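You operate a simulated robot arm through the tools that you are given. There is no shell and no other tool.

The job below is to be done with a simulated robot arm. You get a single attempt, and the scene is never put back.

JOB
Pack the pale muffin and the scone in the green lunch box, shut it and slide it back out of the way.
Fine: 8 to 16 cm toward the wall; the other muffin stays on the rack. Set down upright: what you pick out.
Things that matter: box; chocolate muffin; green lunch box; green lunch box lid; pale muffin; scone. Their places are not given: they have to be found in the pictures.

The check looks at the end state, three seconds after you hand in, the way a careful person would. Anything else that was tipped, shoved, dropped, spilled or broken makes it a failure.

ROBOT AND FRAMES
A 7-joint arm with a two-finger gripper, fixed in place. Base frame: the origin is on the floor under the middle of its stand, x ahead of it, y to its left, z up; the work surface is at about z = 910. Readings come in mm, rad, newtons and seconds.
With the tool pointing down near the work surface it reaches from about 340 to 720 mm from the base axis. Its first joint turns from -1.152 to 1.152 rad. Payload 2.45 kg.
The TCP is the grasp point between the finger pads, 26 mm short of the fingertips. In the tool frame z runs along the fingers and y along their closing line. The gripper opens to 96 mm; its body begins 69 mm behind the TCP.
Orientation is told as [roll, pitch, yaw] about the base's x, y, z axes, in that order, counted from this pose: with the fingers straight down and closing along the base's y, the tool's x points along the base's -x, its y along +y and its z along -z.

CONTROLS
- The arm moves only by the tool jog_arm. Its argument "series" is a list of rows, each a list of 7 numbers: the opening, from 0 (shut) to 1 (fully open), then the shift along the base's x, y, z in cm, then the turn, a rotation vector about the base's x, y, z in rad. In form: [[fingers, dx, dy, dz, rx, ry, rz], ...]. A call has 1 to 20 rows; each row is the pose to reach, as a shift and turn from the pose commanded when the call began. Rows are played at 5 a second. More than 50 mm and 0.15 rad between two rows, or a gripper value outside its range, and nothing of the call is played. Where a pose cannot be reached the arm comes as near as it can. A force on the tool above 40 N (or 10 N above the force at the start of the call, whichever is more), or a blocked arm, ends the call early, and 0.2 s more pass. The fingers move at their own pace (about 50 mm/s each) and stop on an object; they squeeze with about 29 N. The grip force told is the motor's: it shows also when the fingers shut on nothing. Time passes only in rows, and 0.2 s behind the last, so rows that repeat a pose let the fingers close. It gives the time, the measured TCP pose, the force on the tool (base axes), the opening and the grip force at its end, in the units of the frame above (readings bear some noise), with the torque about the TCP (base axes, N m) and any sound that the robot's microphone picked up.
- Cameras (640 x 400 px; columns grow to the right, rows downward): "scene" is fixed at [166.8, -390.6, 1427.9]; the picture's right is [0.77, -0.64, 0.00], its down [-0.34, -0.41, -0.85] and it looks along [0.54, 0.65, -0.53] (base axes); focal length 314 px, centre (320, 200). "wrist" rides on the gripper at [82, 3, -98] in the tool frame; the picture's right is [-0.04, 1.00, 0.00], its down [-0.73, -0.03, -0.68] and it looks along [-0.68, -0.03, 0.73] (tool axes); focal length 256 px, centre (320, 200).
- capture(camera): a new picture of that camera. No time passes.
- point_at(camera, pixels): for up to 12 pixels [column, row] of the newest picture of that camera ("zoom" is the newest enlarged one), the place [x, y, z] in the base frame of the surface seen there, good to about 3 mm. No time passes.
- zoom(camera, box): a new picture of the part [left, top, right, bottom] of that camera's present view, enlarged. No time passes.
- hand_in(): hands the job in; it is judged then, once.

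Leave the gripper open and the arm clear of the work at the hand-in unless told otherwise.

The tools are called after ">>>" as name(argument=value, ...) on one line, values as JSON. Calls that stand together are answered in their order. jog_arm: Moves the arm, as the interface text tells. Its arguments: {"type":"object","properties":{"series":{"type":"array","items":{"type":"array","items":{"type":"number"}}}},"required":["series"]} The other tools are called the same way: capture (camera) takes a picture; point_at (camera, pixels) gives the place of the surface under pixels of a picture; zoom (camera, box) takes an enlarged picture of a part of a camera's view; hand_in () hands the job in.

At the start:

```text
time_s: 0.0
ee_pos: [423.2, 151.1, 1229.9]
tool_rot: [0.0, 0.0, 0.0]
contact_force: [0.1, 0.1, -0.5]
moment: [-0.01, -0.03, -0.02]
gripper_width: 95.9
grip_force: 0.0
```

scene: 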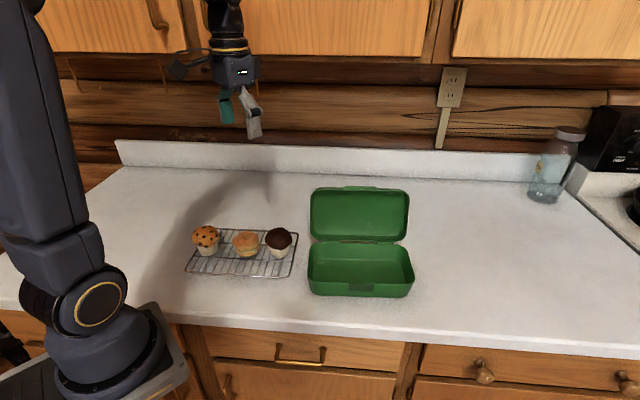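
wrist: 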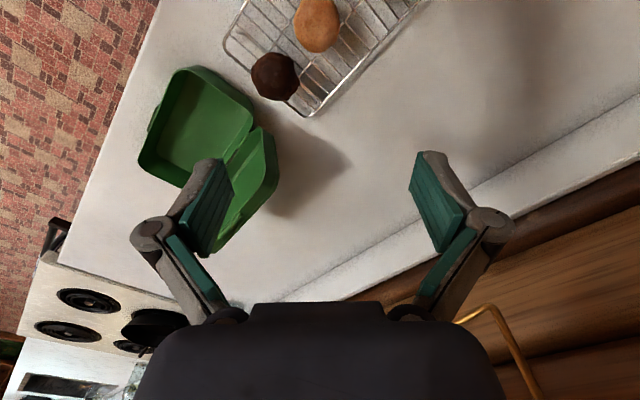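

The scene picture shows a rack with three baked items around (205-280, 240) and an open green lunch box around (360, 240). I'll zoom in on both to tell the items apart.

>>> zoom(camera="scene", box=[170, 200, 310, 290])

>>> capture(camera="wrist")

```text
4.44 times, centred on (240, 245) of scene
```

zoom: 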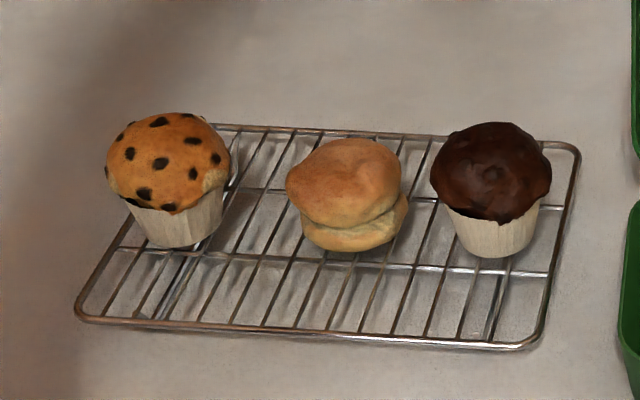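

```text
taken
```

wrist: 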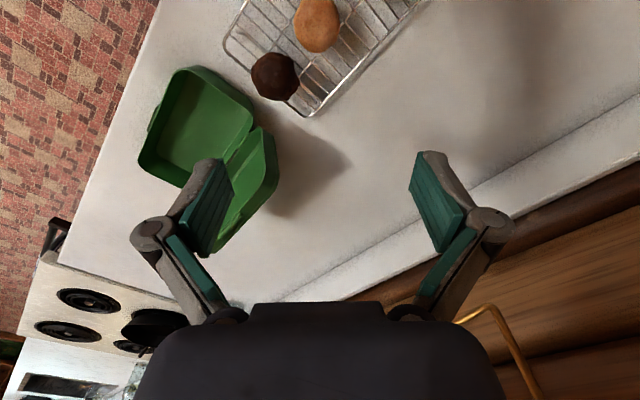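

The zoom shows the pale chip-dotted muffin on the left, the scone in the middle and the chocolate muffin on the right. Next I'll measure points on the three items and the rack in the zoom picture.

>>> point_at(camera="zoom", pixels=[[165, 118], [165, 165], [177, 205], [177, 240], [345, 145], [345, 190], [345, 245], [490, 128], [490, 250], [90, 315], [530, 345], [575, 150]])

>>> point_at(camera="scene", pixels=[[310, 240], [407, 240], [412, 284], [310, 281], [360, 260], [345, 275], [312, 190], [408, 193], [360, 215], [360, 186], [240, 280], [360, 296]])

>>> zoom(camera="scene", box=[280, 170, 440, 310])

```text
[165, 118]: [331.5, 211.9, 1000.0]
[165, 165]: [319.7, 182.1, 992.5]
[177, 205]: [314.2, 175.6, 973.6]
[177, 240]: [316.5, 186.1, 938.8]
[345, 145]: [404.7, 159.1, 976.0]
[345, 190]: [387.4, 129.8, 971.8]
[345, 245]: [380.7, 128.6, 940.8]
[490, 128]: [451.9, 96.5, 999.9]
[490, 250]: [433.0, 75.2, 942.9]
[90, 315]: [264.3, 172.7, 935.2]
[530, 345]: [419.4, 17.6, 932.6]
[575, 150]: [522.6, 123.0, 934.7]
```

```text
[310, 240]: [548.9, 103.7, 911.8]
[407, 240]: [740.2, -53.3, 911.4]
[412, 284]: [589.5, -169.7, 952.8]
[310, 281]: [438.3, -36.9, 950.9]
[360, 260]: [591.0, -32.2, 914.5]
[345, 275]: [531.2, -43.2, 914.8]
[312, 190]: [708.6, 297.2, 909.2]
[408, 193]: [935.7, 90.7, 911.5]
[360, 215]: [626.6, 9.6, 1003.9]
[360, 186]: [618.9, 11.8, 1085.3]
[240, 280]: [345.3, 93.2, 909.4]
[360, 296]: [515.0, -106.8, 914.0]
```

```text
2.86 times, centred on (360, 240) of scene
```

zoom: 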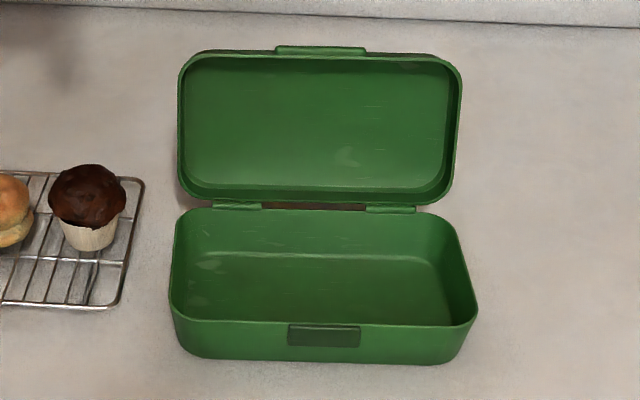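

The lunch box stands open with its lid upright on the far side. I'll measure its rim, floor, latch, lid and the wall line in the zoom and scene pictures.

>>> point_at(camera="zoom", pixels=[[190, 211], [440, 213], [474, 312], [174, 305], [325, 322], [325, 345], [325, 280], [215, 265], [420, 265], [320, 47], [182, 70], [456, 75]])

>>> point_at(camera="scene", pixels=[[120, 164], [300, 172], [520, 183], [120, 142], [300, 150], [540, 155], [20, 305], [200, 320], [500, 348], [545, 200], [580, 195], [360, 320]])

```text
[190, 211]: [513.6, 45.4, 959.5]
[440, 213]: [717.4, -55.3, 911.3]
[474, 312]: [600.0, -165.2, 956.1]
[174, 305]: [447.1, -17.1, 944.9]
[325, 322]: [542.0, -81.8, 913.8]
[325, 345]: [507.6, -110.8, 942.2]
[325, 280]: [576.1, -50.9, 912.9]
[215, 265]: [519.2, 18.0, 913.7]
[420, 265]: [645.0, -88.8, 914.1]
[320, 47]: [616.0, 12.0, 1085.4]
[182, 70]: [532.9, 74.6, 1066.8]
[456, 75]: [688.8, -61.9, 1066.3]
```

```text
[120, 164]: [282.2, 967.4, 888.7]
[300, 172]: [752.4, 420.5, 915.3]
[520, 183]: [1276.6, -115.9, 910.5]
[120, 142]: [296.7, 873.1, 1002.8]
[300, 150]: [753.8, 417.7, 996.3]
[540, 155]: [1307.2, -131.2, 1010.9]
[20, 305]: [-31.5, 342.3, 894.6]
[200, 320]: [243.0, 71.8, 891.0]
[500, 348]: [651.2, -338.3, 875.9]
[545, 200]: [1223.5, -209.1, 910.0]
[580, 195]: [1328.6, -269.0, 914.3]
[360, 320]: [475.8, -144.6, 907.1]
```

The muffin, scone and chocolate muffin stand in a row at roughly (332,206), (398,149) and (449,95), with tops near z 976-1000. The wall runs along (0.71,-0.71), so "toward the wall" is (0.71,0.71). The box floor is at z≈914 and its rim at about 958. I'll move above the pale muffin and turn the gripper -45° so it closes across the row, then look with the wrist camera.

>>> jog_arm(series=[[1, -1.5, 0.9, -1.3, 0, 0, -0.131], [1, -3.0, 1.8, -2.6, 0, 0, -0.262], [1, -4.5, 2.7, -4.0, 0, 0, -0.393], [1, -6.0, 3.6, -5.3, 0, 0, -0.524], [1, -7.5, 4.5, -6.6, 0, 0, -0.654], [1, -9.1, 5.5, -8.0, 0, 0, -0.785], [1, -9.1, 5.5, -8.0, 0, 0, -0.785]])

>>> capture(camera="wrist")

>>> capture(camera="scene")

```text
time_s: 1.6
ee_pos: [331.6, 205.5, 1150.4]
tool_rot: [-0.001, 0.001, -0.784]
contact_force: [1.0, -0.4, -0.9]
moment: [-0.02, -0.03, 0.0]
gripper_width: 95.9
grip_force: 0.1
```

```text
taken
```

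wrist: 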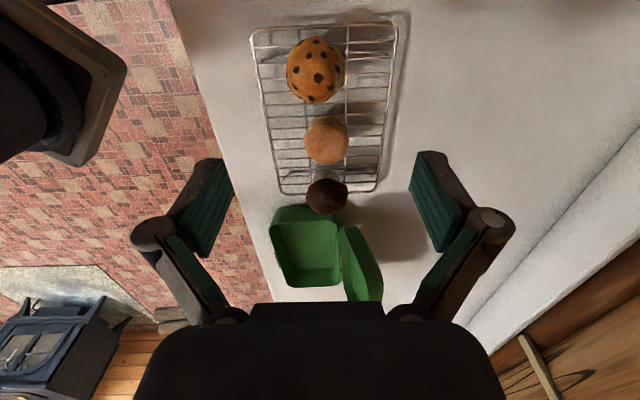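

```text
taken
```

scene: 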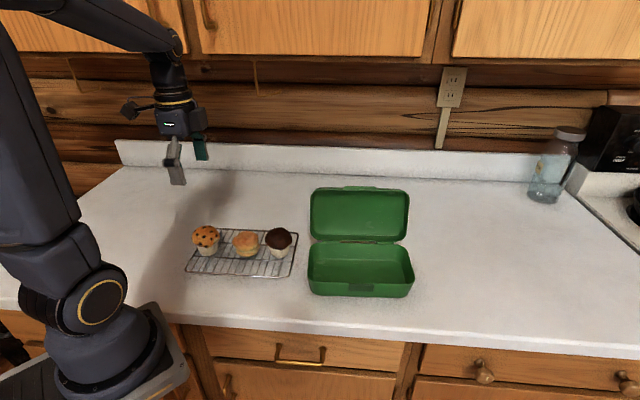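

In the wrist picture the pale muffin is at (315,70), the scone at (326,140), the chocolate muffin at (327,195) and the lunch box at (310,250). I'll measure the outlines of the items here.

>>> point_at(camera="wrist", pixels=[[315, 70], [288, 70], [343, 70], [316, 38], [316, 101], [326, 138], [306, 140], [347, 138], [326, 117], [326, 162], [327, 190], [300, 190]])

>>> zoom(camera="wrist", box=[240, 20, 420, 220])

```text
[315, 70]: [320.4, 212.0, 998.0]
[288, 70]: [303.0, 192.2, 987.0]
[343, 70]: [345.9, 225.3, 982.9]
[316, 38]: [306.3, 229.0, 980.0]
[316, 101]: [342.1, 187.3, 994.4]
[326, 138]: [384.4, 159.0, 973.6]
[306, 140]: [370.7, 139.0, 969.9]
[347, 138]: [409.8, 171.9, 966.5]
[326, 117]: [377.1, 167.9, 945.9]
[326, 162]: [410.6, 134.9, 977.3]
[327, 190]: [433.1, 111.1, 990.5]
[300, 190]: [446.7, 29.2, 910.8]
```

```text
2.00 times, centred on (330, 120) of wrist
```

zoom: 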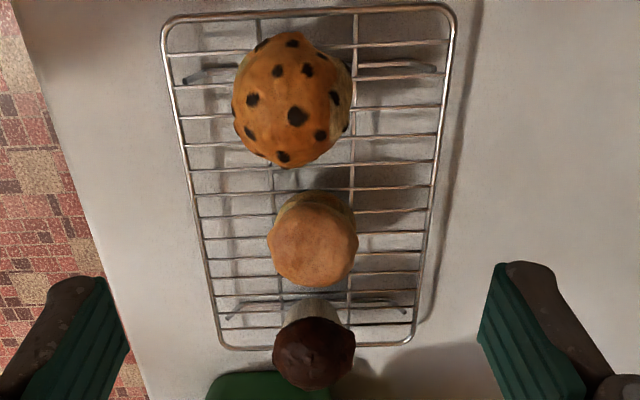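

The pale muffin's centre comes out at about (326,208), with its widest part (about 58 mm) near z 980. I'll line up on it and lower the open gripper until the TCP is at z≈975. The fingertips will then be about 13 mm above the rack wires.

>>> jog_arm(series=[[1, -0.6, 0.2, -3, 0, 0, 0], [1, -0.6, 0.2, -7, 0, 0, 0], [1, -0.6, 0.2, -11, 0, 0, 0], [1, -0.6, 0.2, -14, 0, 0, 0], [1, -0.6, 0.2, -16, 0, 0, 0], [1, -0.6, 0.2, -17.5, 0, 0, 0], [1, -0.6, 0.2, -17.5, 0, 0, 0]])

>>> capture(camera="wrist")

>>> zoom(camera="scene", box=[150, 180, 310, 290])

```text
time_s: 3.2
ee_pos: [324.3, 208.8, 975.2]
tool_rot: [0.0, 0.0, -0.784]
contact_force: [-0.6, 0.3, 0.5]
moment: [0.01, -0.03, 0.01]
gripper_width: 96.1
grip_force: 0.1
```

```text
taken
```

wrist: 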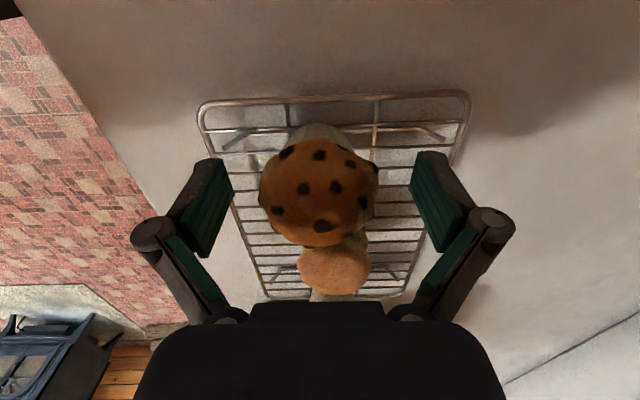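

```text
3.64 times, centred on (230, 235) of scene
```

zoom: 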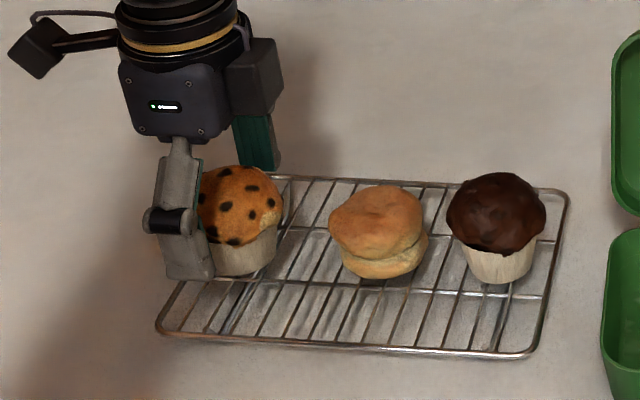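

The muffin sits between the pads, centred near (318,192), with the TCP projecting to about (321,187). I'll close the fingers on it.

>>> jog_arm(series=[[0.7, 0, 0, 0, 0, 0, 0], [0.4, 0, 0, 0, 0, 0, 0], [0.4, 0, 0, 0, 0, 0, 0], [0.4, 0, 0, 0, 0, 0, 0], [0.4, 0, 0, 0, 0, 0, 0], [0.4, 0, 0, 0, 0, 0, 0]])

>>> zoom(camera="scene", box=[150, 180, 310, 290])

```text
time_s: 4.6
ee_pos: [324.3, 208.2, 975.2]
tool_rot: [-0.001, -0.001, -0.782]
contact_force: [-0.2, -0.2, 1.4]
moment: [0.0, -0.03, 0.01]
gripper_width: 58.8
grip_force: 5.5
```

```text
3.64 times, centred on (230, 235) of scene
```

zoom: 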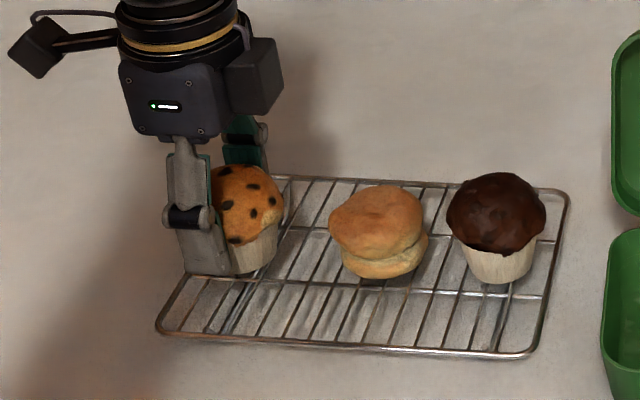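

The fingers stopped at 58.8 mm, but the grip force is only 5.5 N. I'll command them further shut for a firmer hold, then lift a little and check.

>>> jog_arm(series=[[0.0, 0, 0, 0, 0, 0, 0], [0.0, 0, 0, 0, 0, 0, 0], [0.0, 0, 0, 0, 0, 0, 0], [0.0, 0, 0, 1, 0, 0, 0], [0.0, 0, 0, 2.5, 0, 0, 0], [0.0, 0, 0, 4, 0, 0, 0], [0.0, 0, 0, 4, 0, 0, 0]])

>>> capture(camera="wrist")

>>> zoom(camera="scene", box=[150, 180, 310, 290])

```text
time_s: 6.2
ee_pos: [326.6, 208.9, 1015.7]
tool_rot: [0.0, 0.0, -0.783]
contact_force: [0.6, -1.0, -0.8]
moment: [-0.03, -0.01, 0.01]
gripper_width: 59.0
grip_force: 6.1
```

```text
taken
```

wrist: 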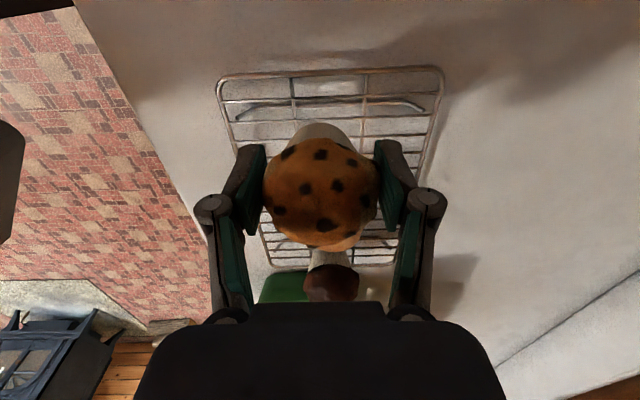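

```text
3.64 times, centred on (230, 235) of scene
```

zoom: 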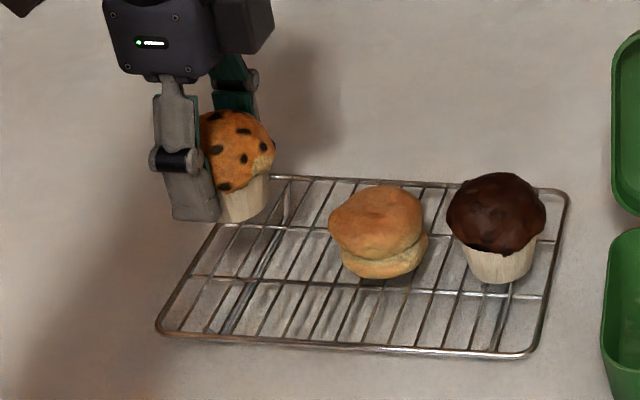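

The muffin came up cleanly and upright. I'll raise to z≈1150 (above the lid top at 1085), carry it over the left half of the box and turn to yaw +45°. Then the fingers close along the box's long side and the camera stays on the side away from the lid.

>>> jog_arm(series=[[0, 0, 0, 4.5, 0, 0, 0], [0, 0, 0, 9, 0, 0, 0], [0, 0, 0, 13.5, 0, 0, 0], [0, 1.57, -2.02, 13.5, 0, 0, 0.131], [0, 3.14, -4.03, 13.5, 0, 0, 0.262], [0, 4.72, -6.05, 13.5, 0, 0, 0.393], [0, 6.29, -8.07, 13.5, 0, 0, 0.524], [0, 7.86, -10.08, 13.5, 0, 0, 0.655], [0, 9.43, -12.1, 13.5, 0, 0, 0.786], [0, 11.0, -14.12, 13.5, 0, 0, 0.917], [0, 12.57, -16.13, 13.5, 0, 0, 1.047], [0, 14.15, -18.15, 13.5, 0, 0, 1.178], [0, 15.72, -20.17, 13.5, 0, 0, 1.309], [0, 17.29, -22.18, 13.5, 0, 0, 1.44], [0, 18.86, -24.2, 13.5, 0, 0, 1.571], [0, 18.86, -24.2, 13.5, 0, 0, 1.571]])

>>> capture(camera="wrist")

>>> capture(camera="scene")

```text
time_s: 9.6
ee_pos: [513.3, -34.2, 1150.3]
tool_rot: [0.0, -0.002, 0.786]
contact_force: [0.2, 0.3, -0.2]
moment: [-0.02, -0.01, 0.0]
gripper_width: 58.6
grip_force: 5.8
```

```text
taken
```

wrist: 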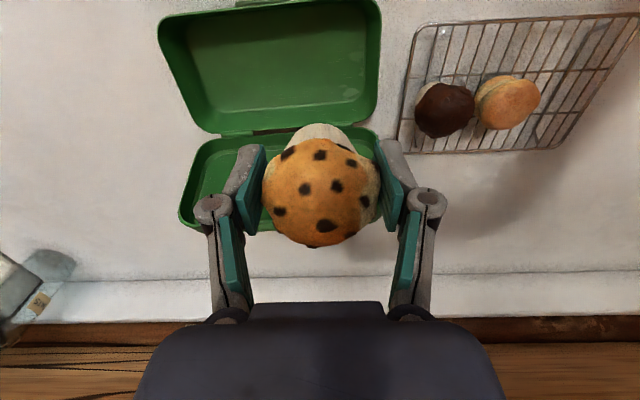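

```text
taken
```

scene: 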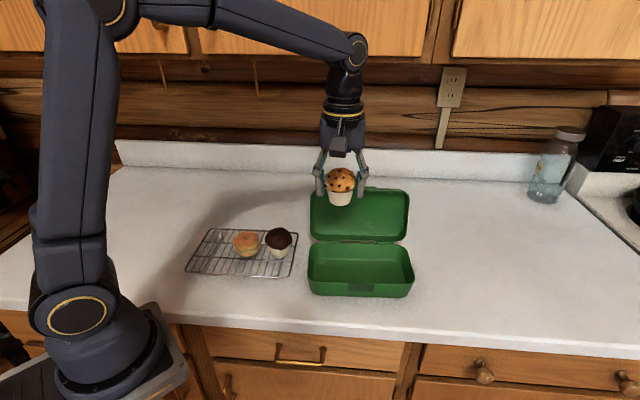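

The muffin is held above the box. In the wrist picture the box base fills (160-380, 0-130) and the lid stands below it. I'll measure the base's rim and floor from here to set the drop position.

>>> point_at(camera="wrist", pixels=[[163, 30], [378, 10], [372, 110], [205, 122], [195, 85], [350, 60], [275, 60], [220, 110], [345, 95], [255, 131], [184, 215], [240, 6]])

>>> zoom(camera="wrist", box=[140, 0, 400, 240])

```text
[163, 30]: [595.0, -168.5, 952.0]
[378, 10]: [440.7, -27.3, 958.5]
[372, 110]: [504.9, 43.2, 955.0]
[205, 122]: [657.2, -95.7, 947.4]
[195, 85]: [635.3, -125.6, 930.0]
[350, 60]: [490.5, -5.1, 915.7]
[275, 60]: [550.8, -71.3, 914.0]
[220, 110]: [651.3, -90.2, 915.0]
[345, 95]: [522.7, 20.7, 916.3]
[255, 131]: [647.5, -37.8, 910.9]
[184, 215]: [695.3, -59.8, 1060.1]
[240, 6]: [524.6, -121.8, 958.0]
```

```text
1.67 times, centred on (270, 120) of wrist
```

zoom: 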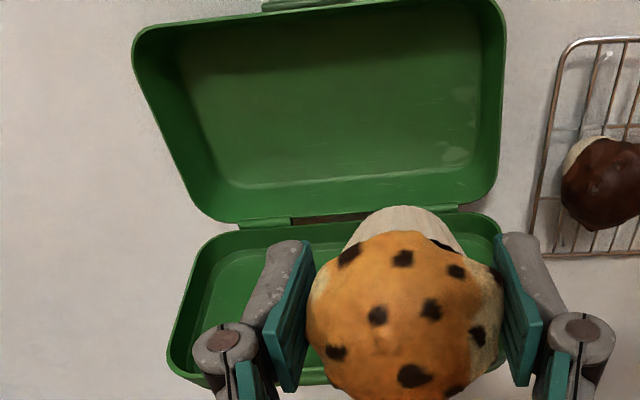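

The base rim corners give a box centre of about (550,-62) and a long axis at -42°. The outer rim is about 208 x 112 mm with its top at z≈958 and the floor at z≈914. I'll aim the muffin at (509.5,-44), align the fingers to the box (+0.045 rad) and lower to z≈958, about 4 mm above where it should touch.

>>> jog_arm(series=[[0, -0.53, -1.02, -2, 0, 0, 0.045], [0, -0.53, -1.02, -6, 0, 0, 0.045], [0, -0.53, -1.02, -10, 0, 0, 0.045], [0, -0.53, -1.02, -13, 0, 0, 0.045], [0, -0.53, -1.02, -15, 0, 0, 0.045], [0, -0.53, -1.02, -17, 0, 0, 0.045], [0, -0.53, -1.02, -18.2, 0, 0, 0.045], [0, -0.53, -1.02, -19.2, 0, 0, 0.045], [0, -0.53, -1.02, -19.2, 0, 0, 0.045]])

>>> zoom(camera="scene", box=[270, 150, 450, 310])

>>> capture(camera="wrist")

```text
time_s: 11.6
ee_pos: [511.5, -44.1, 958.1]
tool_rot: [-0.001, 0.001, 0.83]
contact_force: [0.6, 0.0, -0.2]
moment: [-0.02, 0.01, 0.01]
gripper_width: 58.3
grip_force: 5.9
```

```text
2.50 times, centred on (360, 230) of scene
```

zoom: 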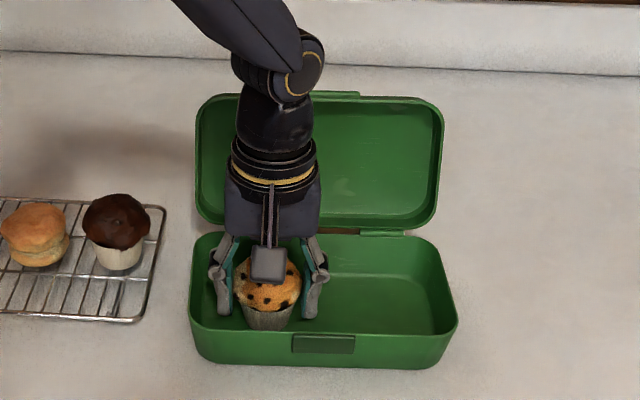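

```text
taken
```

wrist: 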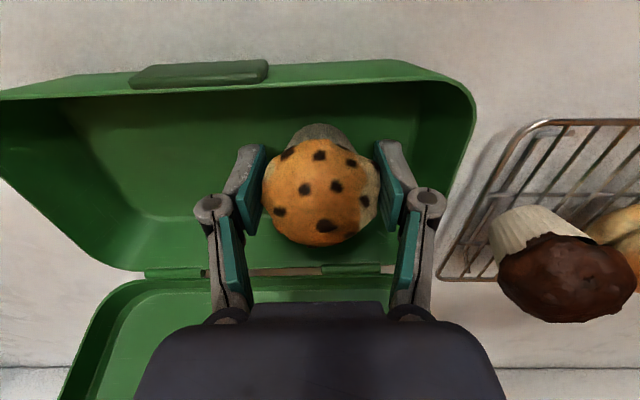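

The muffin is inside the left half of the box, clear of the walls, with no contact yet. I'll lower it in small steps until it touches the floor.

>>> jog_arm(series=[[0, 0, 0, -0.15, 0, 0, 0], [0, 0, 0, -0.3, 0, 0, 0], [0, 0, 0, -0.4, 0, 0, 0], [0, 0, 0, -0.4, 0, 0, 0]])

>>> zoom(camera="scene", box=[300, 220, 400, 300])

```text
time_s: 12.6
ee_pos: [511.6, -44.1, 953.3]
tool_rot: [0.0, 0.001, 0.833]
contact_force: [-1.3, 1.0, 3.4]
moment: [0.07, 0.01, 0.0]
gripper_width: 57.6
grip_force: 6.0
```

```text
5.00 times, centred on (350, 260) of scene
```

zoom: 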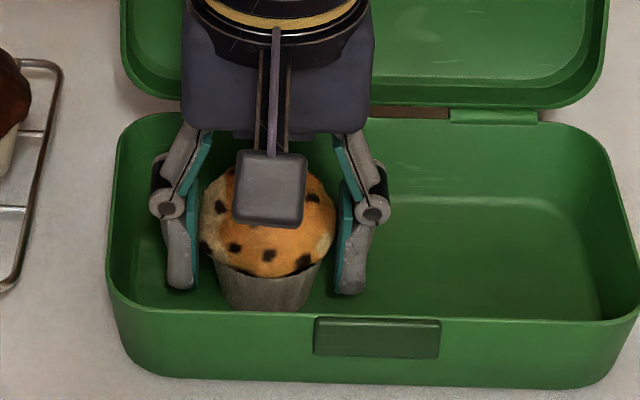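

There's a 3.4 N upward force and the grip width shifted slightly, so the muffin is on the floor of the box. I'll open the fingers by only about 6 mm each side and lift straight out.

>>> jog_arm(series=[[0.65, 0, 0, 0, 0, 0, 0], [0.72, 0, 0, 0, 0, 0, 0], [0.72, 0, 0, 0, 0, 0, 0], [0.72, 0, 0, 0, 0, 0, 0]])

>>> capture(camera="wrist")

>>> zoom(camera="scene", box=[300, 220, 400, 300])

```text
time_s: 13.6
ee_pos: [512.3, -43.0, 953.7]
tool_rot: [0.0, 0.001, 0.832]
contact_force: [-0.1, 0.6, -0.1]
moment: [0.01, -0.03, 0.01]
gripper_width: 69.7
grip_force: 0.1
```

```text
taken
```

wrist: 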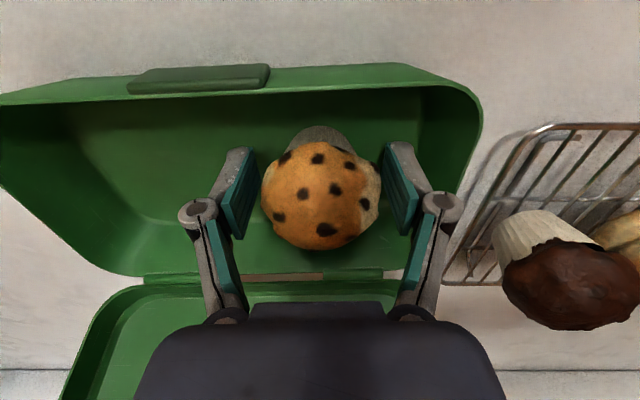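

```text
5.00 times, centred on (350, 260) of scene
```

zoom: 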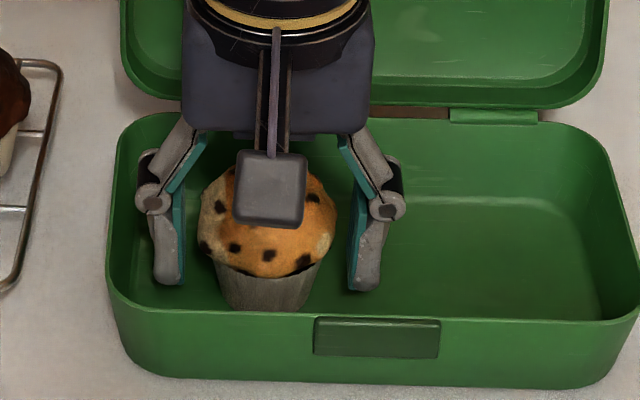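

The muffin stands free and upright. I'll lift straight up to z≈1150, travel above the scone at about (396,150) and turn back to yaw -45° with the gripper open.

>>> jog_arm(series=[[0.72, 0, 0, 3, 0, 0, 0], [0.72, 0, 0, 7, 0, 0, 0], [0.72, 0, 0, 11, 0, 0, 0], [0.9, 0, 0, 15.5, 0, 0, 0], [1, 0, 0, 19.6, 0, 0, 0], [1, -0.95, 1.62, 19.6, 0, 0, -0.1347], [1, -1.9, 3.24, 19.6, 0, 0, -0.2695], [1, -2.85, 4.86, 19.6, 0, 0, -0.404], [1, -3.8, 6.48, 19.6, 0, 0, -0.539], [1, -4.75, 8.1, 19.6, 0, 0, -0.674], [1, -5.7, 9.72, 19.6, 0, 0, -0.8085], [1, -6.64, 11.33, 19.6, 0, 0, -0.943], [1, -7.59, 12.95, 19.6, 0, 0, -1.078], [1, -8.54, 14.57, 19.6, 0, 0, -1.213], [1, -9.49, 16.19, 19.6, 0, 0, -1.3475], [1, -10.44, 17.81, 19.6, 0, 0, -1.482], [1, -11.39, 19.43, 19.6, 0, 0, -1.617], [1, -11.39, 19.43, 19.6, 0, 0, -1.617]])

>>> capture(camera="wrist")

>>> capture(camera="scene")

```text
time_s: 17.4
ee_pos: [395.3, 152.3, 1149.5]
tool_rot: [-0.001, -0.001, -0.788]
contact_force: [1.1, -0.1, -0.3]
moment: [-0.02, 0.03, 0.01]
gripper_width: 95.9
grip_force: 0.1
```

```text
taken
```

wrist: 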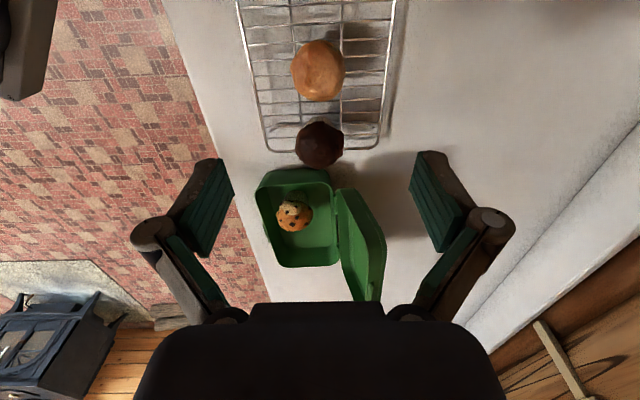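

```text
taken
```

scene: 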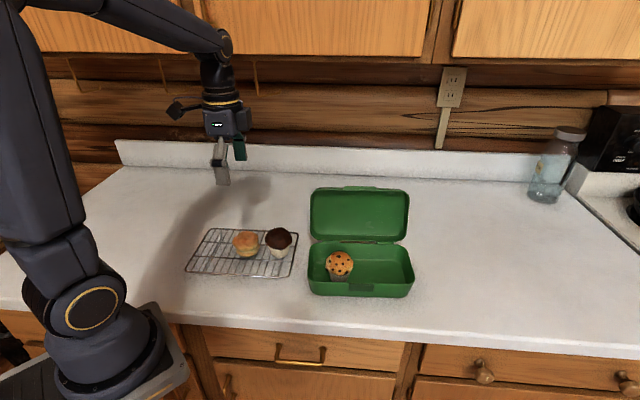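

The muffin stands upright in the box. The scone is at about (318,70) in the wrist picture. I'll measure its edges and the nearby chocolate muffin.

>>> zoom(camera="wrist", box=[240, 20, 400, 170])

>>> point_at(camera="wrist", pixels=[[318, 70], [295, 70], [342, 70], [318, 42], [318, 98], [319, 140], [296, 145], [342, 145], [319, 122], [319, 164], [293, 60], [343, 60]])

```text
2.67 times, centred on (320, 95) of wrist
```

zoom: 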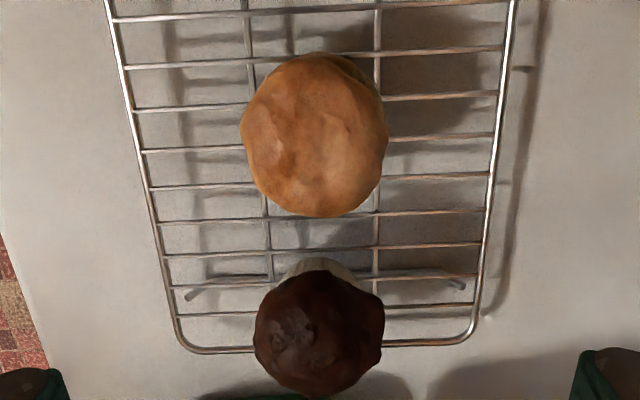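

```text
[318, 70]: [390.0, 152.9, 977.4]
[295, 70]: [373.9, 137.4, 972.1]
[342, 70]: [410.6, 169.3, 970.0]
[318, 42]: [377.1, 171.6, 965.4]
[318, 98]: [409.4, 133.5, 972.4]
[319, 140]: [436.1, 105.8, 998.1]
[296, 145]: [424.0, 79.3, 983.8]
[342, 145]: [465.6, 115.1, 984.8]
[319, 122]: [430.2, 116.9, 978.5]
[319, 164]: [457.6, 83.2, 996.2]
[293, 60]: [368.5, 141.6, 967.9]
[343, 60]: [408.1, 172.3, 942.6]
```

The scone's centre is about (394,152) and its upper layer spans z 955-977. I'll lower to z≈972 so the lower part of the pads takes the wide layer and the tips stay about 11 mm above the wires, then close.

>>> jog_arm(series=[[1, -0.15, 0.1, -3, 0, 0, 0], [1, -0.15, 0.1, -7, 0, 0, 0], [1, -0.15, 0.1, -11, 0, 0, 0], [1, -0.15, 0.1, -14, 0, 0, 0], [1, -0.15, 0.1, -16, 0, 0, 0], [1, -0.15, 0.1, -17.8, 0, 0, 0], [1, -0.15, 0.1, -17.8, 0, 0, 0]])

>>> capture(camera="wrist")

>>> zoom(camera="scene", box=[170, 180, 310, 290])

```text
time_s: 19.0
ee_pos: [395.0, 151.3, 968.8]
tool_rot: [0.0, 0.001, -0.786]
contact_force: [0.0, 0.3, 0.1]
moment: [0.03, 0.02, 0.01]
gripper_width: 96.0
grip_force: 0.0
```

```text
taken
```

wrist: 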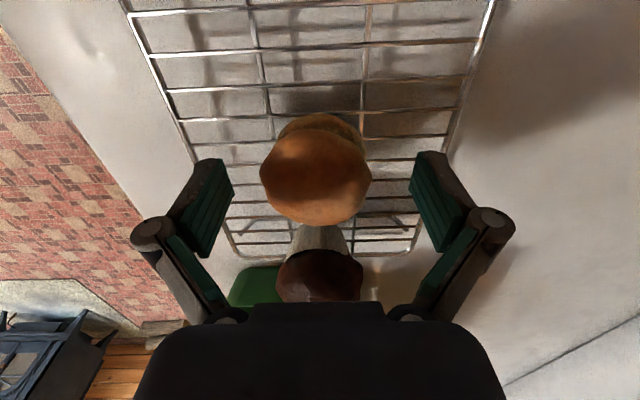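

```text
3.64 times, centred on (240, 235) of scene
```

zoom: 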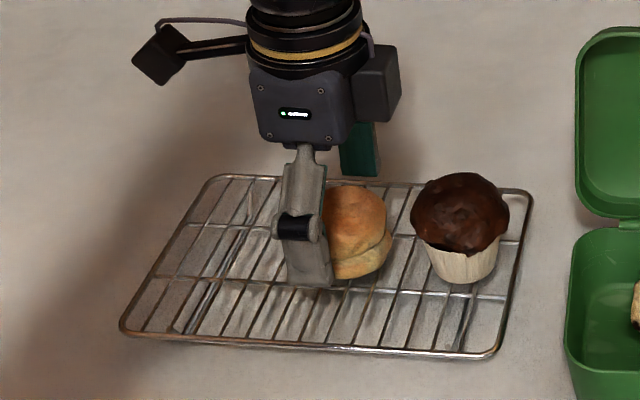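

The scone sits between the pads, about 4 mm toward the top of the picture from the TCP. I'll nudge 3 mm that way and close.

>>> jog_arm(series=[[1, -0.2, 0.2, 0, 0, 0, 0], [0.7, -0.2, 0.2, 0, 0, 0, 0], [0.3, -0.2, 0.2, 0, 0, 0, 0], [0, -0.2, 0.2, 0, 0, 0, 0], [0, -0.2, 0.2, 0, 0, 0, 0], [0, -0.2, 0.2, 0, 0, 0, 0], [0, -0.2, 0.2, 0, 0, 0, 0], [0, -0.2, 0.2, 1, 0, 0, 0], [0, -0.2, 0.2, 2.5, 0, 0, 0], [0, -0.2, 0.2, 4, 0, 0, 0], [0, -0.2, 0.2, 4, 0, 0, 0]])

>>> capture(camera="wrist")

>>> zoom(camera="scene", box=[170, 180, 310, 290])

```text
time_s: 21.4
ee_pos: [391.8, 153.0, 1011.5]
tool_rot: [-0.001, 0.0, -0.783]
contact_force: [0.3, 0.4, -0.6]
moment: [0.01, -0.01, -0.02]
gripper_width: 56.0
grip_force: 28.9
```

```text
taken
```

wrist: 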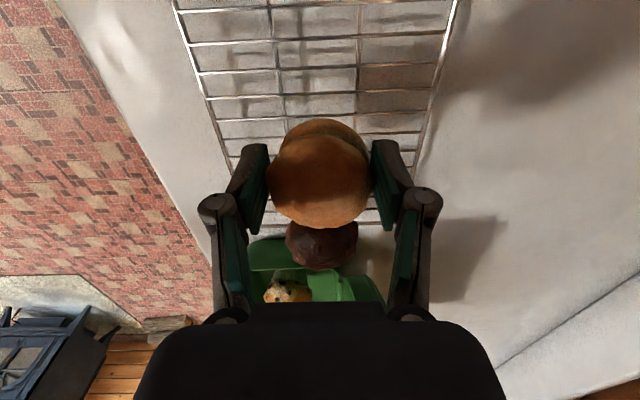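

```text
3.64 times, centred on (240, 235) of scene
```

zoom: 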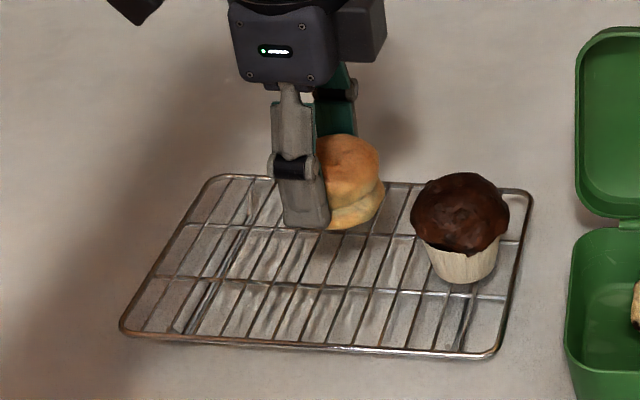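

The scone is held firmly at 56 mm and still upright, and the chocolate muffin hasn't moved. I'll raise to z≈1150 and carry it over the right half of the box at (588,-86), turning to the box's direction.

>>> jog_arm(series=[[0, 0, 0, 4.5, 0, 0, 0], [0, 0, 0, 9, 0, 0, 0], [0, 0, 0, 13.8, 0, 0, 0], [0, 1.63, -1.99, 13.8, 0, 0, 0.1347], [0, 3.27, -3.98, 13.8, 0, 0, 0.2695], [0, 4.9, -5.97, 13.8, 0, 0, 0.404], [0, 6.53, -7.96, 13.8, 0, 0, 0.539], [0, 8.16, -9.95, 13.8, 0, 0, 0.674], [0, 9.8, -11.95, 13.8, 0, 0, 0.8085], [0, 11.43, -13.94, 13.8, 0, 0, 0.943], [0, 13.06, -15.93, 13.8, 0, 0, 1.078], [0, 14.69, -17.92, 13.8, 0, 0, 1.213], [0, 16.33, -19.91, 13.8, 0, 0, 1.3475], [0, 17.96, -21.9, 13.8, 0, 0, 1.482], [0, 19.59, -23.89, 13.8, 0, 0, 1.617], [0, 19.59, -23.89, 13.8, 0, 0, 1.617]])

>>> capture(camera="wrist")

>>> capture(camera="scene")

```text
time_s: 24.8
ee_pos: [589.0, -86.6, 1150.1]
tool_rot: [0.0, 0.0, 0.834]
contact_force: [-0.3, 0.1, -0.8]
moment: [0.0, -0.01, -0.02]
gripper_width: 55.8
grip_force: 29.0
```

```text
taken
```

wrist: 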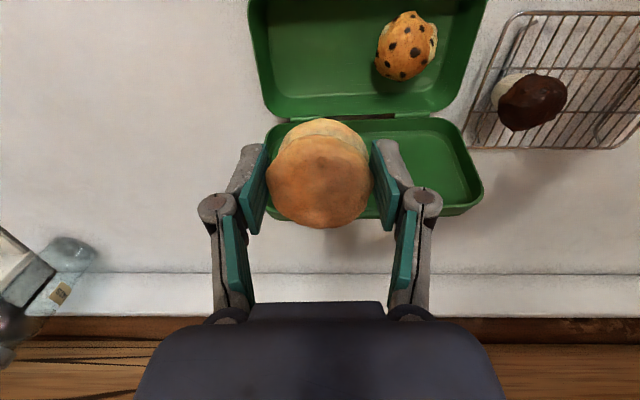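

```text
taken
```

scene: 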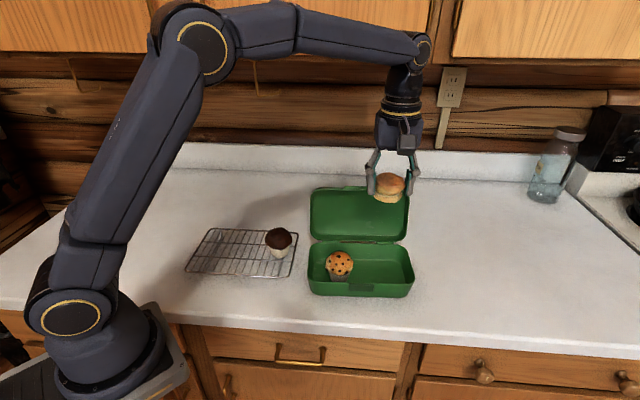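

The scone is above the right half. I'll recheck the muffin and rim positions in this wrist picture before lowering.

>>> point_at(camera="wrist", pixels=[[405, 45], [378, 60], [436, 45], [405, 76], [260, 50], [268, 98], [290, 115], [425, 110], [476, 40], [310, 60], [285, 80], [400, 110]])

```text
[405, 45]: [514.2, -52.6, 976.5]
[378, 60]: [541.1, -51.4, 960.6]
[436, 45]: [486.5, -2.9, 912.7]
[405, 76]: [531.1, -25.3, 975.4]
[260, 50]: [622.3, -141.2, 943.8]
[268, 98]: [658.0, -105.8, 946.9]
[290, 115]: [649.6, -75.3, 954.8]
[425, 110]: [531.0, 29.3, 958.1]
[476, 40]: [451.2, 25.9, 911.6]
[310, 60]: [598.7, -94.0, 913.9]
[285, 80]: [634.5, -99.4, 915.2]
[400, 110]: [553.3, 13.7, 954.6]
```

The muffin's right edge is about 14 mm left of the box centre, so there is room for the finger between the two. I'll lower the scone to z≈957 and look.

>>> jog_arm(series=[[0, 0, 0, -4, 0, 0, 0], [0, 0, 0, -8, 0, 0, 0], [0, 0, 0, -11, 0, 0, 0], [0, 0, 0, -14, 0, 0, 0], [0, 0, 0, -16, 0, 0, 0], [0, 0, 0, -18, 0, 0, 0], [0, 0, 0, -19.3, 0, 0, 0], [0, 0, 0, -19.3, 0, 0, 0]])

>>> zoom(camera="scene", box=[300, 210, 430, 300])

>>> capture(camera="wrist")

```text
time_s: 26.6
ee_pos: [588.4, -86.0, 957.9]
tool_rot: [-0.001, 0.001, 0.831]
contact_force: [0.3, 0.0, -0.4]
moment: [-0.01, 0.01, 0.01]
gripper_width: 55.8
grip_force: 28.9
```

```text
4.44 times, centred on (365, 255) of scene
```

zoom: 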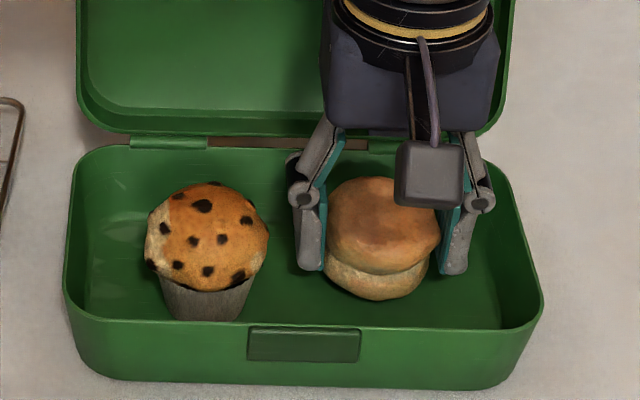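

```text
taken
```

wrist: 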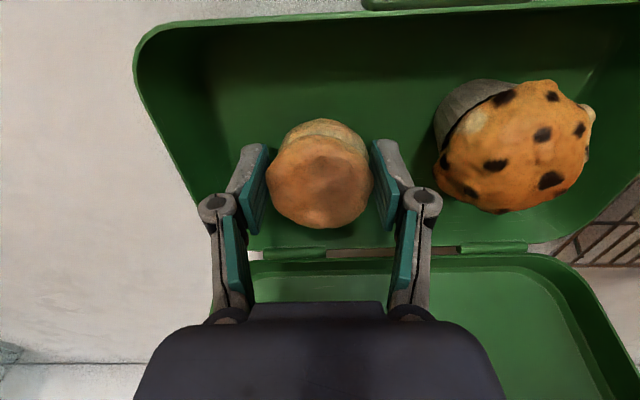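

The scone is inside the box, well clear of the muffin and the walls, with no contact yet. I'll step down until it touches the floor.

>>> jog_arm(series=[[0, 0, 0, -0.2, 0, 0, 0], [0, 0, 0, -0.4, 0, 0, 0], [0, 0, 0, -0.5, 0, 0, 0], [0, 0, 0, -0.5, 0, 0, 0]])

```text
time_s: 27.6
ee_pos: [587.5, -86.2, 951.8]
tool_rot: [0.0, -0.001, 0.833]
contact_force: [1.2, -0.5, -1.2]
moment: [0.01, -0.04, -0.04]
gripper_width: 55.7
grip_force: 28.8
```

No contact yet at z≈952. I'll keep going in 1 mm steps.

>>> jog_arm(series=[[0, 0, 0, -0.1, 0, 0, 0], [0, 0, 0, -0.2, 0, 0, 0], [0, 0, 0, -0.2, 0, 0, 0]])

>>> zoom(camera="scene", box=[300, 210, 430, 300])

```text
time_s: 28.4
ee_pos: [589.1, -85.9, 949.2]
tool_rot: [0.0, -0.002, 0.833]
contact_force: [-2.0, -0.1, 7.7]
moment: [0.23, 0.13, 0.08]
gripper_width: 55.8
grip_force: 29.1
```

```text
4.44 times, centred on (365, 255) of scene
```

zoom: 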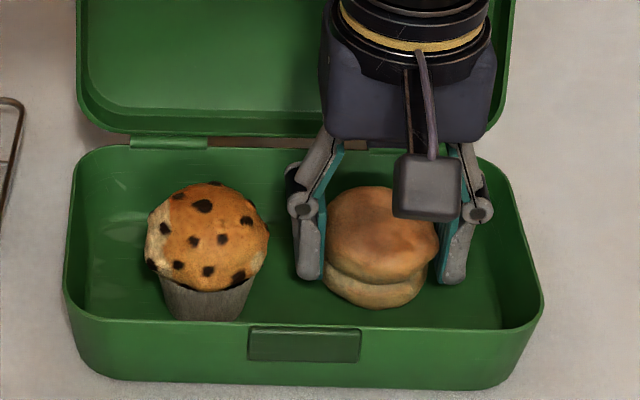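

The force is now 7.7 N, so the scone is on the floor. I'll open about 4 mm each side.

>>> jog_arm(series=[[0.62, 0, 0, 0, 0, 0, 0], [0.68, 0, 0, 0, 0, 0, 0], [0.68, 0, 0, 0, 0, 0, 0], [0.68, 0, 0, 0, 0, 0, 0]])

>>> capture(camera="wrist")

>>> zoom(camera="scene", box=[300, 210, 430, 300])

```text
time_s: 29.4
ee_pos: [589.0, -86.7, 949.6]
tool_rot: [0.0, 0.002, 0.832]
contact_force: [-0.4, 0.0, -1.3]
moment: [0.0, -0.03, 0.01]
gripper_width: 65.1
grip_force: 0.0
```

```text
taken
```

wrist: 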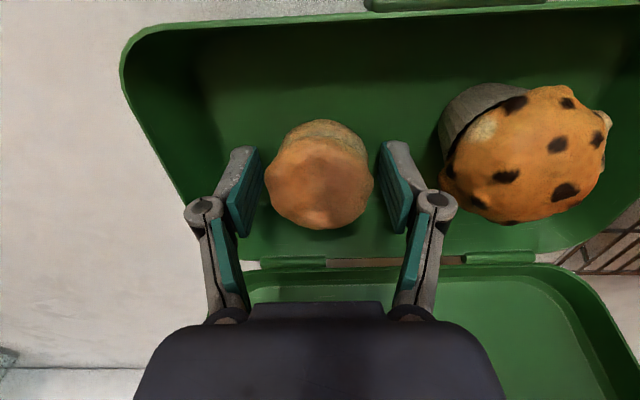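

```text
4.44 times, centred on (365, 255) of scene
```

zoom: 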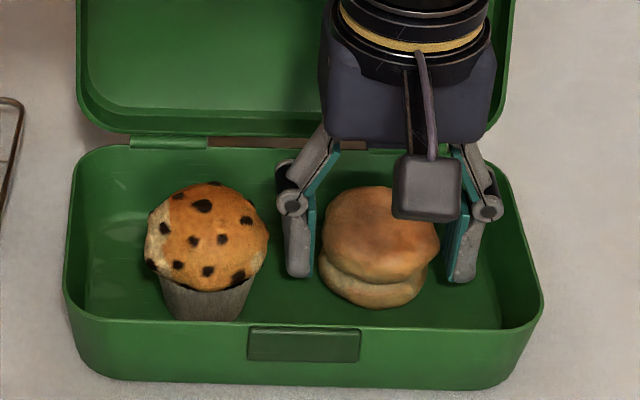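

The scone is free and upright. Before planning the approach behind the lid, I'll lift out and check how far the upper cabinets reach, using their lower edge in the scene picture.

>>> jog_arm(series=[[0.68, 0, 0, 3, 0, 0, 0], [0.68, 0, 0, 7, 0, 0, 0], [0.68, 0, 0, 11, 0, 0, 0], [0.5, 0, 0, 15, 0, 0, 0], [0.2, 0, 0, 19, 0, 0, 0], [0, 0, 0, 23, 0, 0, 0], [0, 0, 0, 23, 0, 0, 0], [0, 0, 0, 23, 0, 0, 0]])

>>> capture(camera="scene")

>>> capture(camera="wrist")

>>> point_at(camera="scene", pixels=[[300, 52], [300, 40], [420, 60], [500, 53], [500, 45], [180, 45], [560, 110], [313, 192], [405, 195], [360, 187], [360, 225], [320, 235]])

```text
time_s: 31.2
ee_pos: [585.9, -85.6, 1179.8]
tool_rot: [0.001, -0.001, 0.831]
contact_force: [-0.1, 0.3, -0.4]
moment: [0.0, 0.01, 0.02]
gripper_width: 0.0
grip_force: 28.4
```

```text
taken
```

scene: 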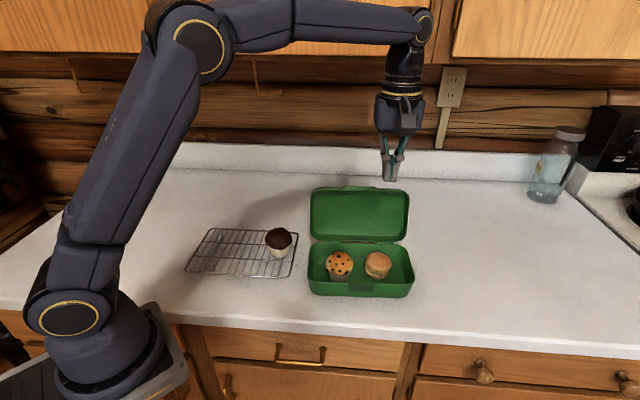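

```text
taken
```

wrist: 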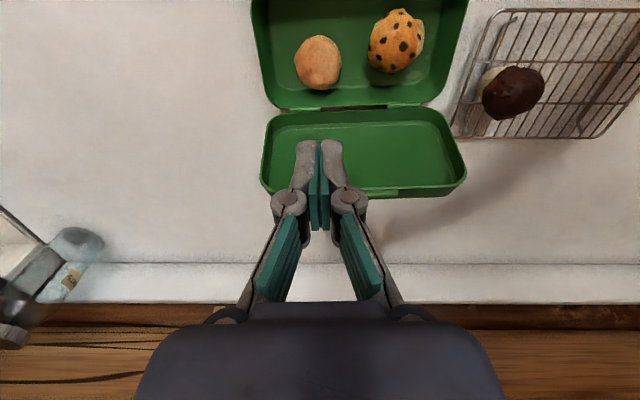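

```text
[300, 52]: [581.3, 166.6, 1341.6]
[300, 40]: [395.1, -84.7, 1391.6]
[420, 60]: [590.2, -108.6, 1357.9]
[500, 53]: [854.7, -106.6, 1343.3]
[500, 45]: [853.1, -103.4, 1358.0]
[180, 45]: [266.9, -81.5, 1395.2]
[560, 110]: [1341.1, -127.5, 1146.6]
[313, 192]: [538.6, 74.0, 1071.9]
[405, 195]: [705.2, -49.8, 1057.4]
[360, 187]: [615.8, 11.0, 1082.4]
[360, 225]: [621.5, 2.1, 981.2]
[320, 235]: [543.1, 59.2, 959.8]
```

The cabinets' front lower edge is at about 529 mm toward the wall and z≈1340. The wrist joint sits about 230 mm above the TCP, so I can't go behind the lid from above. Instead I'll go down on the left, between the rack and the box, at a height that passes under the cabinets, and then slide in behind the lid. First comes (503,119), then down to z≈1045, which keeps the tips above the chocolate muffin's top.

>>> jog_arm(series=[[0, -1.41, 3.41, 0, 0, 0, 0], [0, -2.82, 6.82, 0, 0, 0, 0], [0, -4.22, 10.22, 0, 0, 0, 0], [0, -5.63, 13.63, 0, 0, 0, 0], [0, -7.04, 17.04, 0, 0, 0, 0], [0, -8.45, 20.45, 0, 0, 0, 0], [0, -8.45, 20.45, -4, 0, 0, 0], [0, -8.45, 20.45, -8, 0, 0, 0], [0, -8.45, 20.45, -11, 0, 0, 0], [0, -8.45, 20.45, -13.5, 0, 0, 0], [0, -8.45, 20.45, -13.5, 0, 0, 0]])

>>> capture(camera="scene")

>>> capture(camera="wrist")

```text
time_s: 33.6
ee_pos: [503.5, 119.6, 1044.8]
tool_rot: [0.0, 0.001, 0.832]
contact_force: [-0.1, -0.2, 0.0]
moment: [0.02, 0.01, -0.04]
gripper_width: 0.1
grip_force: 28.3
```

```text
taken
```

scene: 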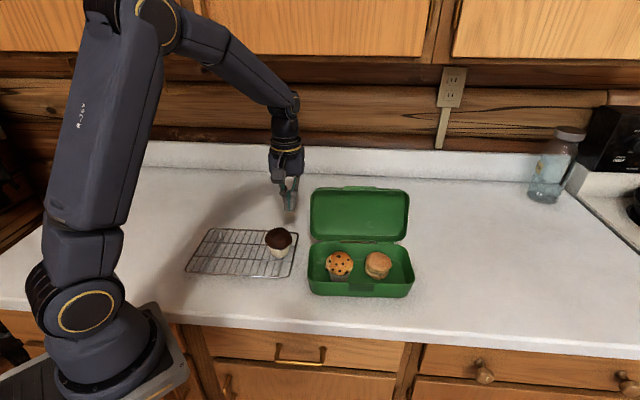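

```text
taken
```

wrist: 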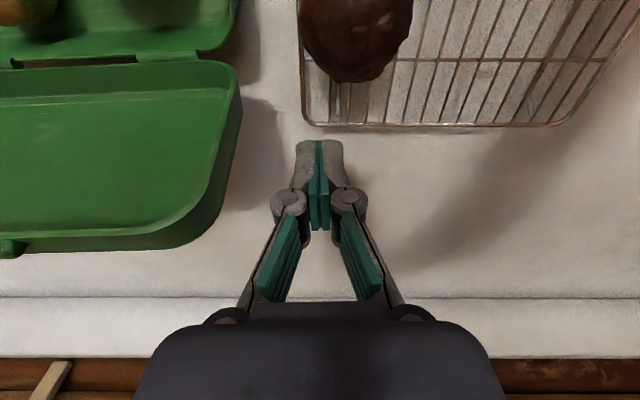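

The gripper is clear of the rack, with the lid to its left in the wrist picture. I'll measure the lid's top edge and back before sliding behind it.

>>> point_at(camera="wrist", pixels=[[238, 90], [238, 130], [215, 215], [170, 245], [100, 248], [100, 230], [30, 252], [10, 245], [100, 150], [190, 60], [60, 90], [150, 200]])

>>> zoom(camera="wrist", box=[0, 20, 320, 270])

```text
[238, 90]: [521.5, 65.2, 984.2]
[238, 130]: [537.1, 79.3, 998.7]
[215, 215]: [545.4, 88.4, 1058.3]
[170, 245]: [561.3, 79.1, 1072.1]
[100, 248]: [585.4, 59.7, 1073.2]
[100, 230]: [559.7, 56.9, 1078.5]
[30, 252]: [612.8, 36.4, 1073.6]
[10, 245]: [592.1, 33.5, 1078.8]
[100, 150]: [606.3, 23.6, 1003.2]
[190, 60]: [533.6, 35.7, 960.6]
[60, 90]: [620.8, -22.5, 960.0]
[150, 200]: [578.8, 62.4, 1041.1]
```

```text
1.60 times, centred on (160, 145) of wrist
```

zoom: 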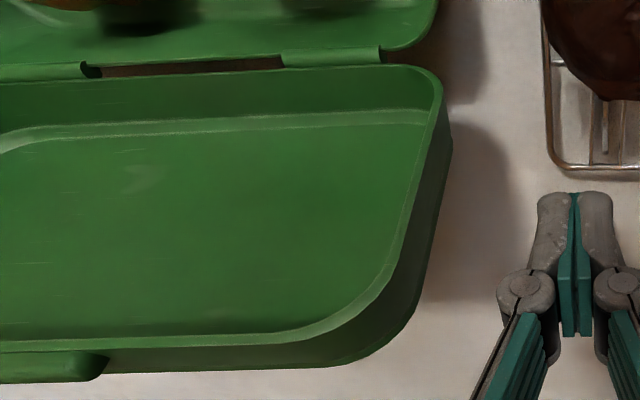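

The lid leans back about 14°, and its back edge is 453-460 mm toward the wall at z≈1073. I'll move to 500 mm toward the wall at this height, under the cabinet edge, and then slide right to the middle of the lid's back.

>>> jog_arm(series=[[0, 2.12, 2.12, 0, 0, 0, 0], [0, 4.24, 4.24, 0, 0, 0, 0], [0, 6.5, 1.98, 0, 0, 0, 0], [0, 8.76, -0.28, 0, 0, 0, 0], [0, 11.02, -2.54, 0, 0, 0, 0], [0, 13.28, -4.8, 0, 0, 0, 0], [0, 15.55, -7.07, 0, 0, 0, 0], [0, 15.55, -7.07, 0, 0, 0, 0]])

>>> capture(camera="scene")

>>> capture(camera="wrist")

```text
time_s: 35.4
ee_pos: [660.3, 47.1, 1043.5]
tool_rot: [0.002, 0.001, 0.834]
contact_force: [0.5, 0.5, -0.7]
moment: [-0.01, 0.05, -0.04]
gripper_width: 0.1
grip_force: 28.7
```

```text
taken
```

scene: 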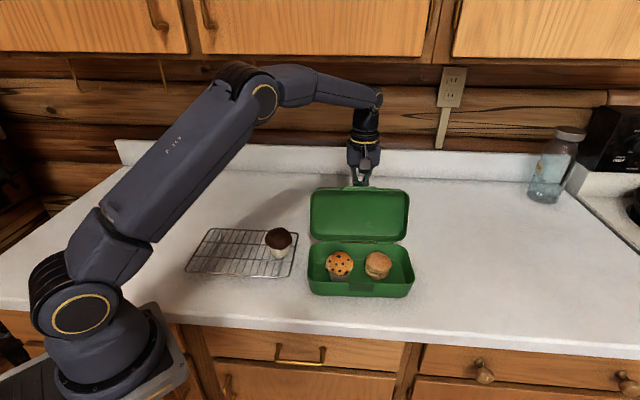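

```text
taken
```

wrist: 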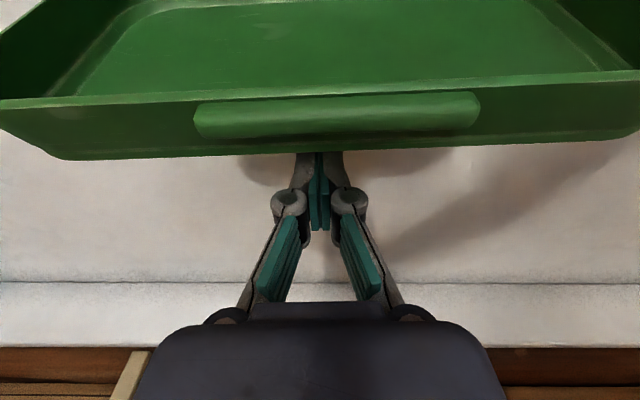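

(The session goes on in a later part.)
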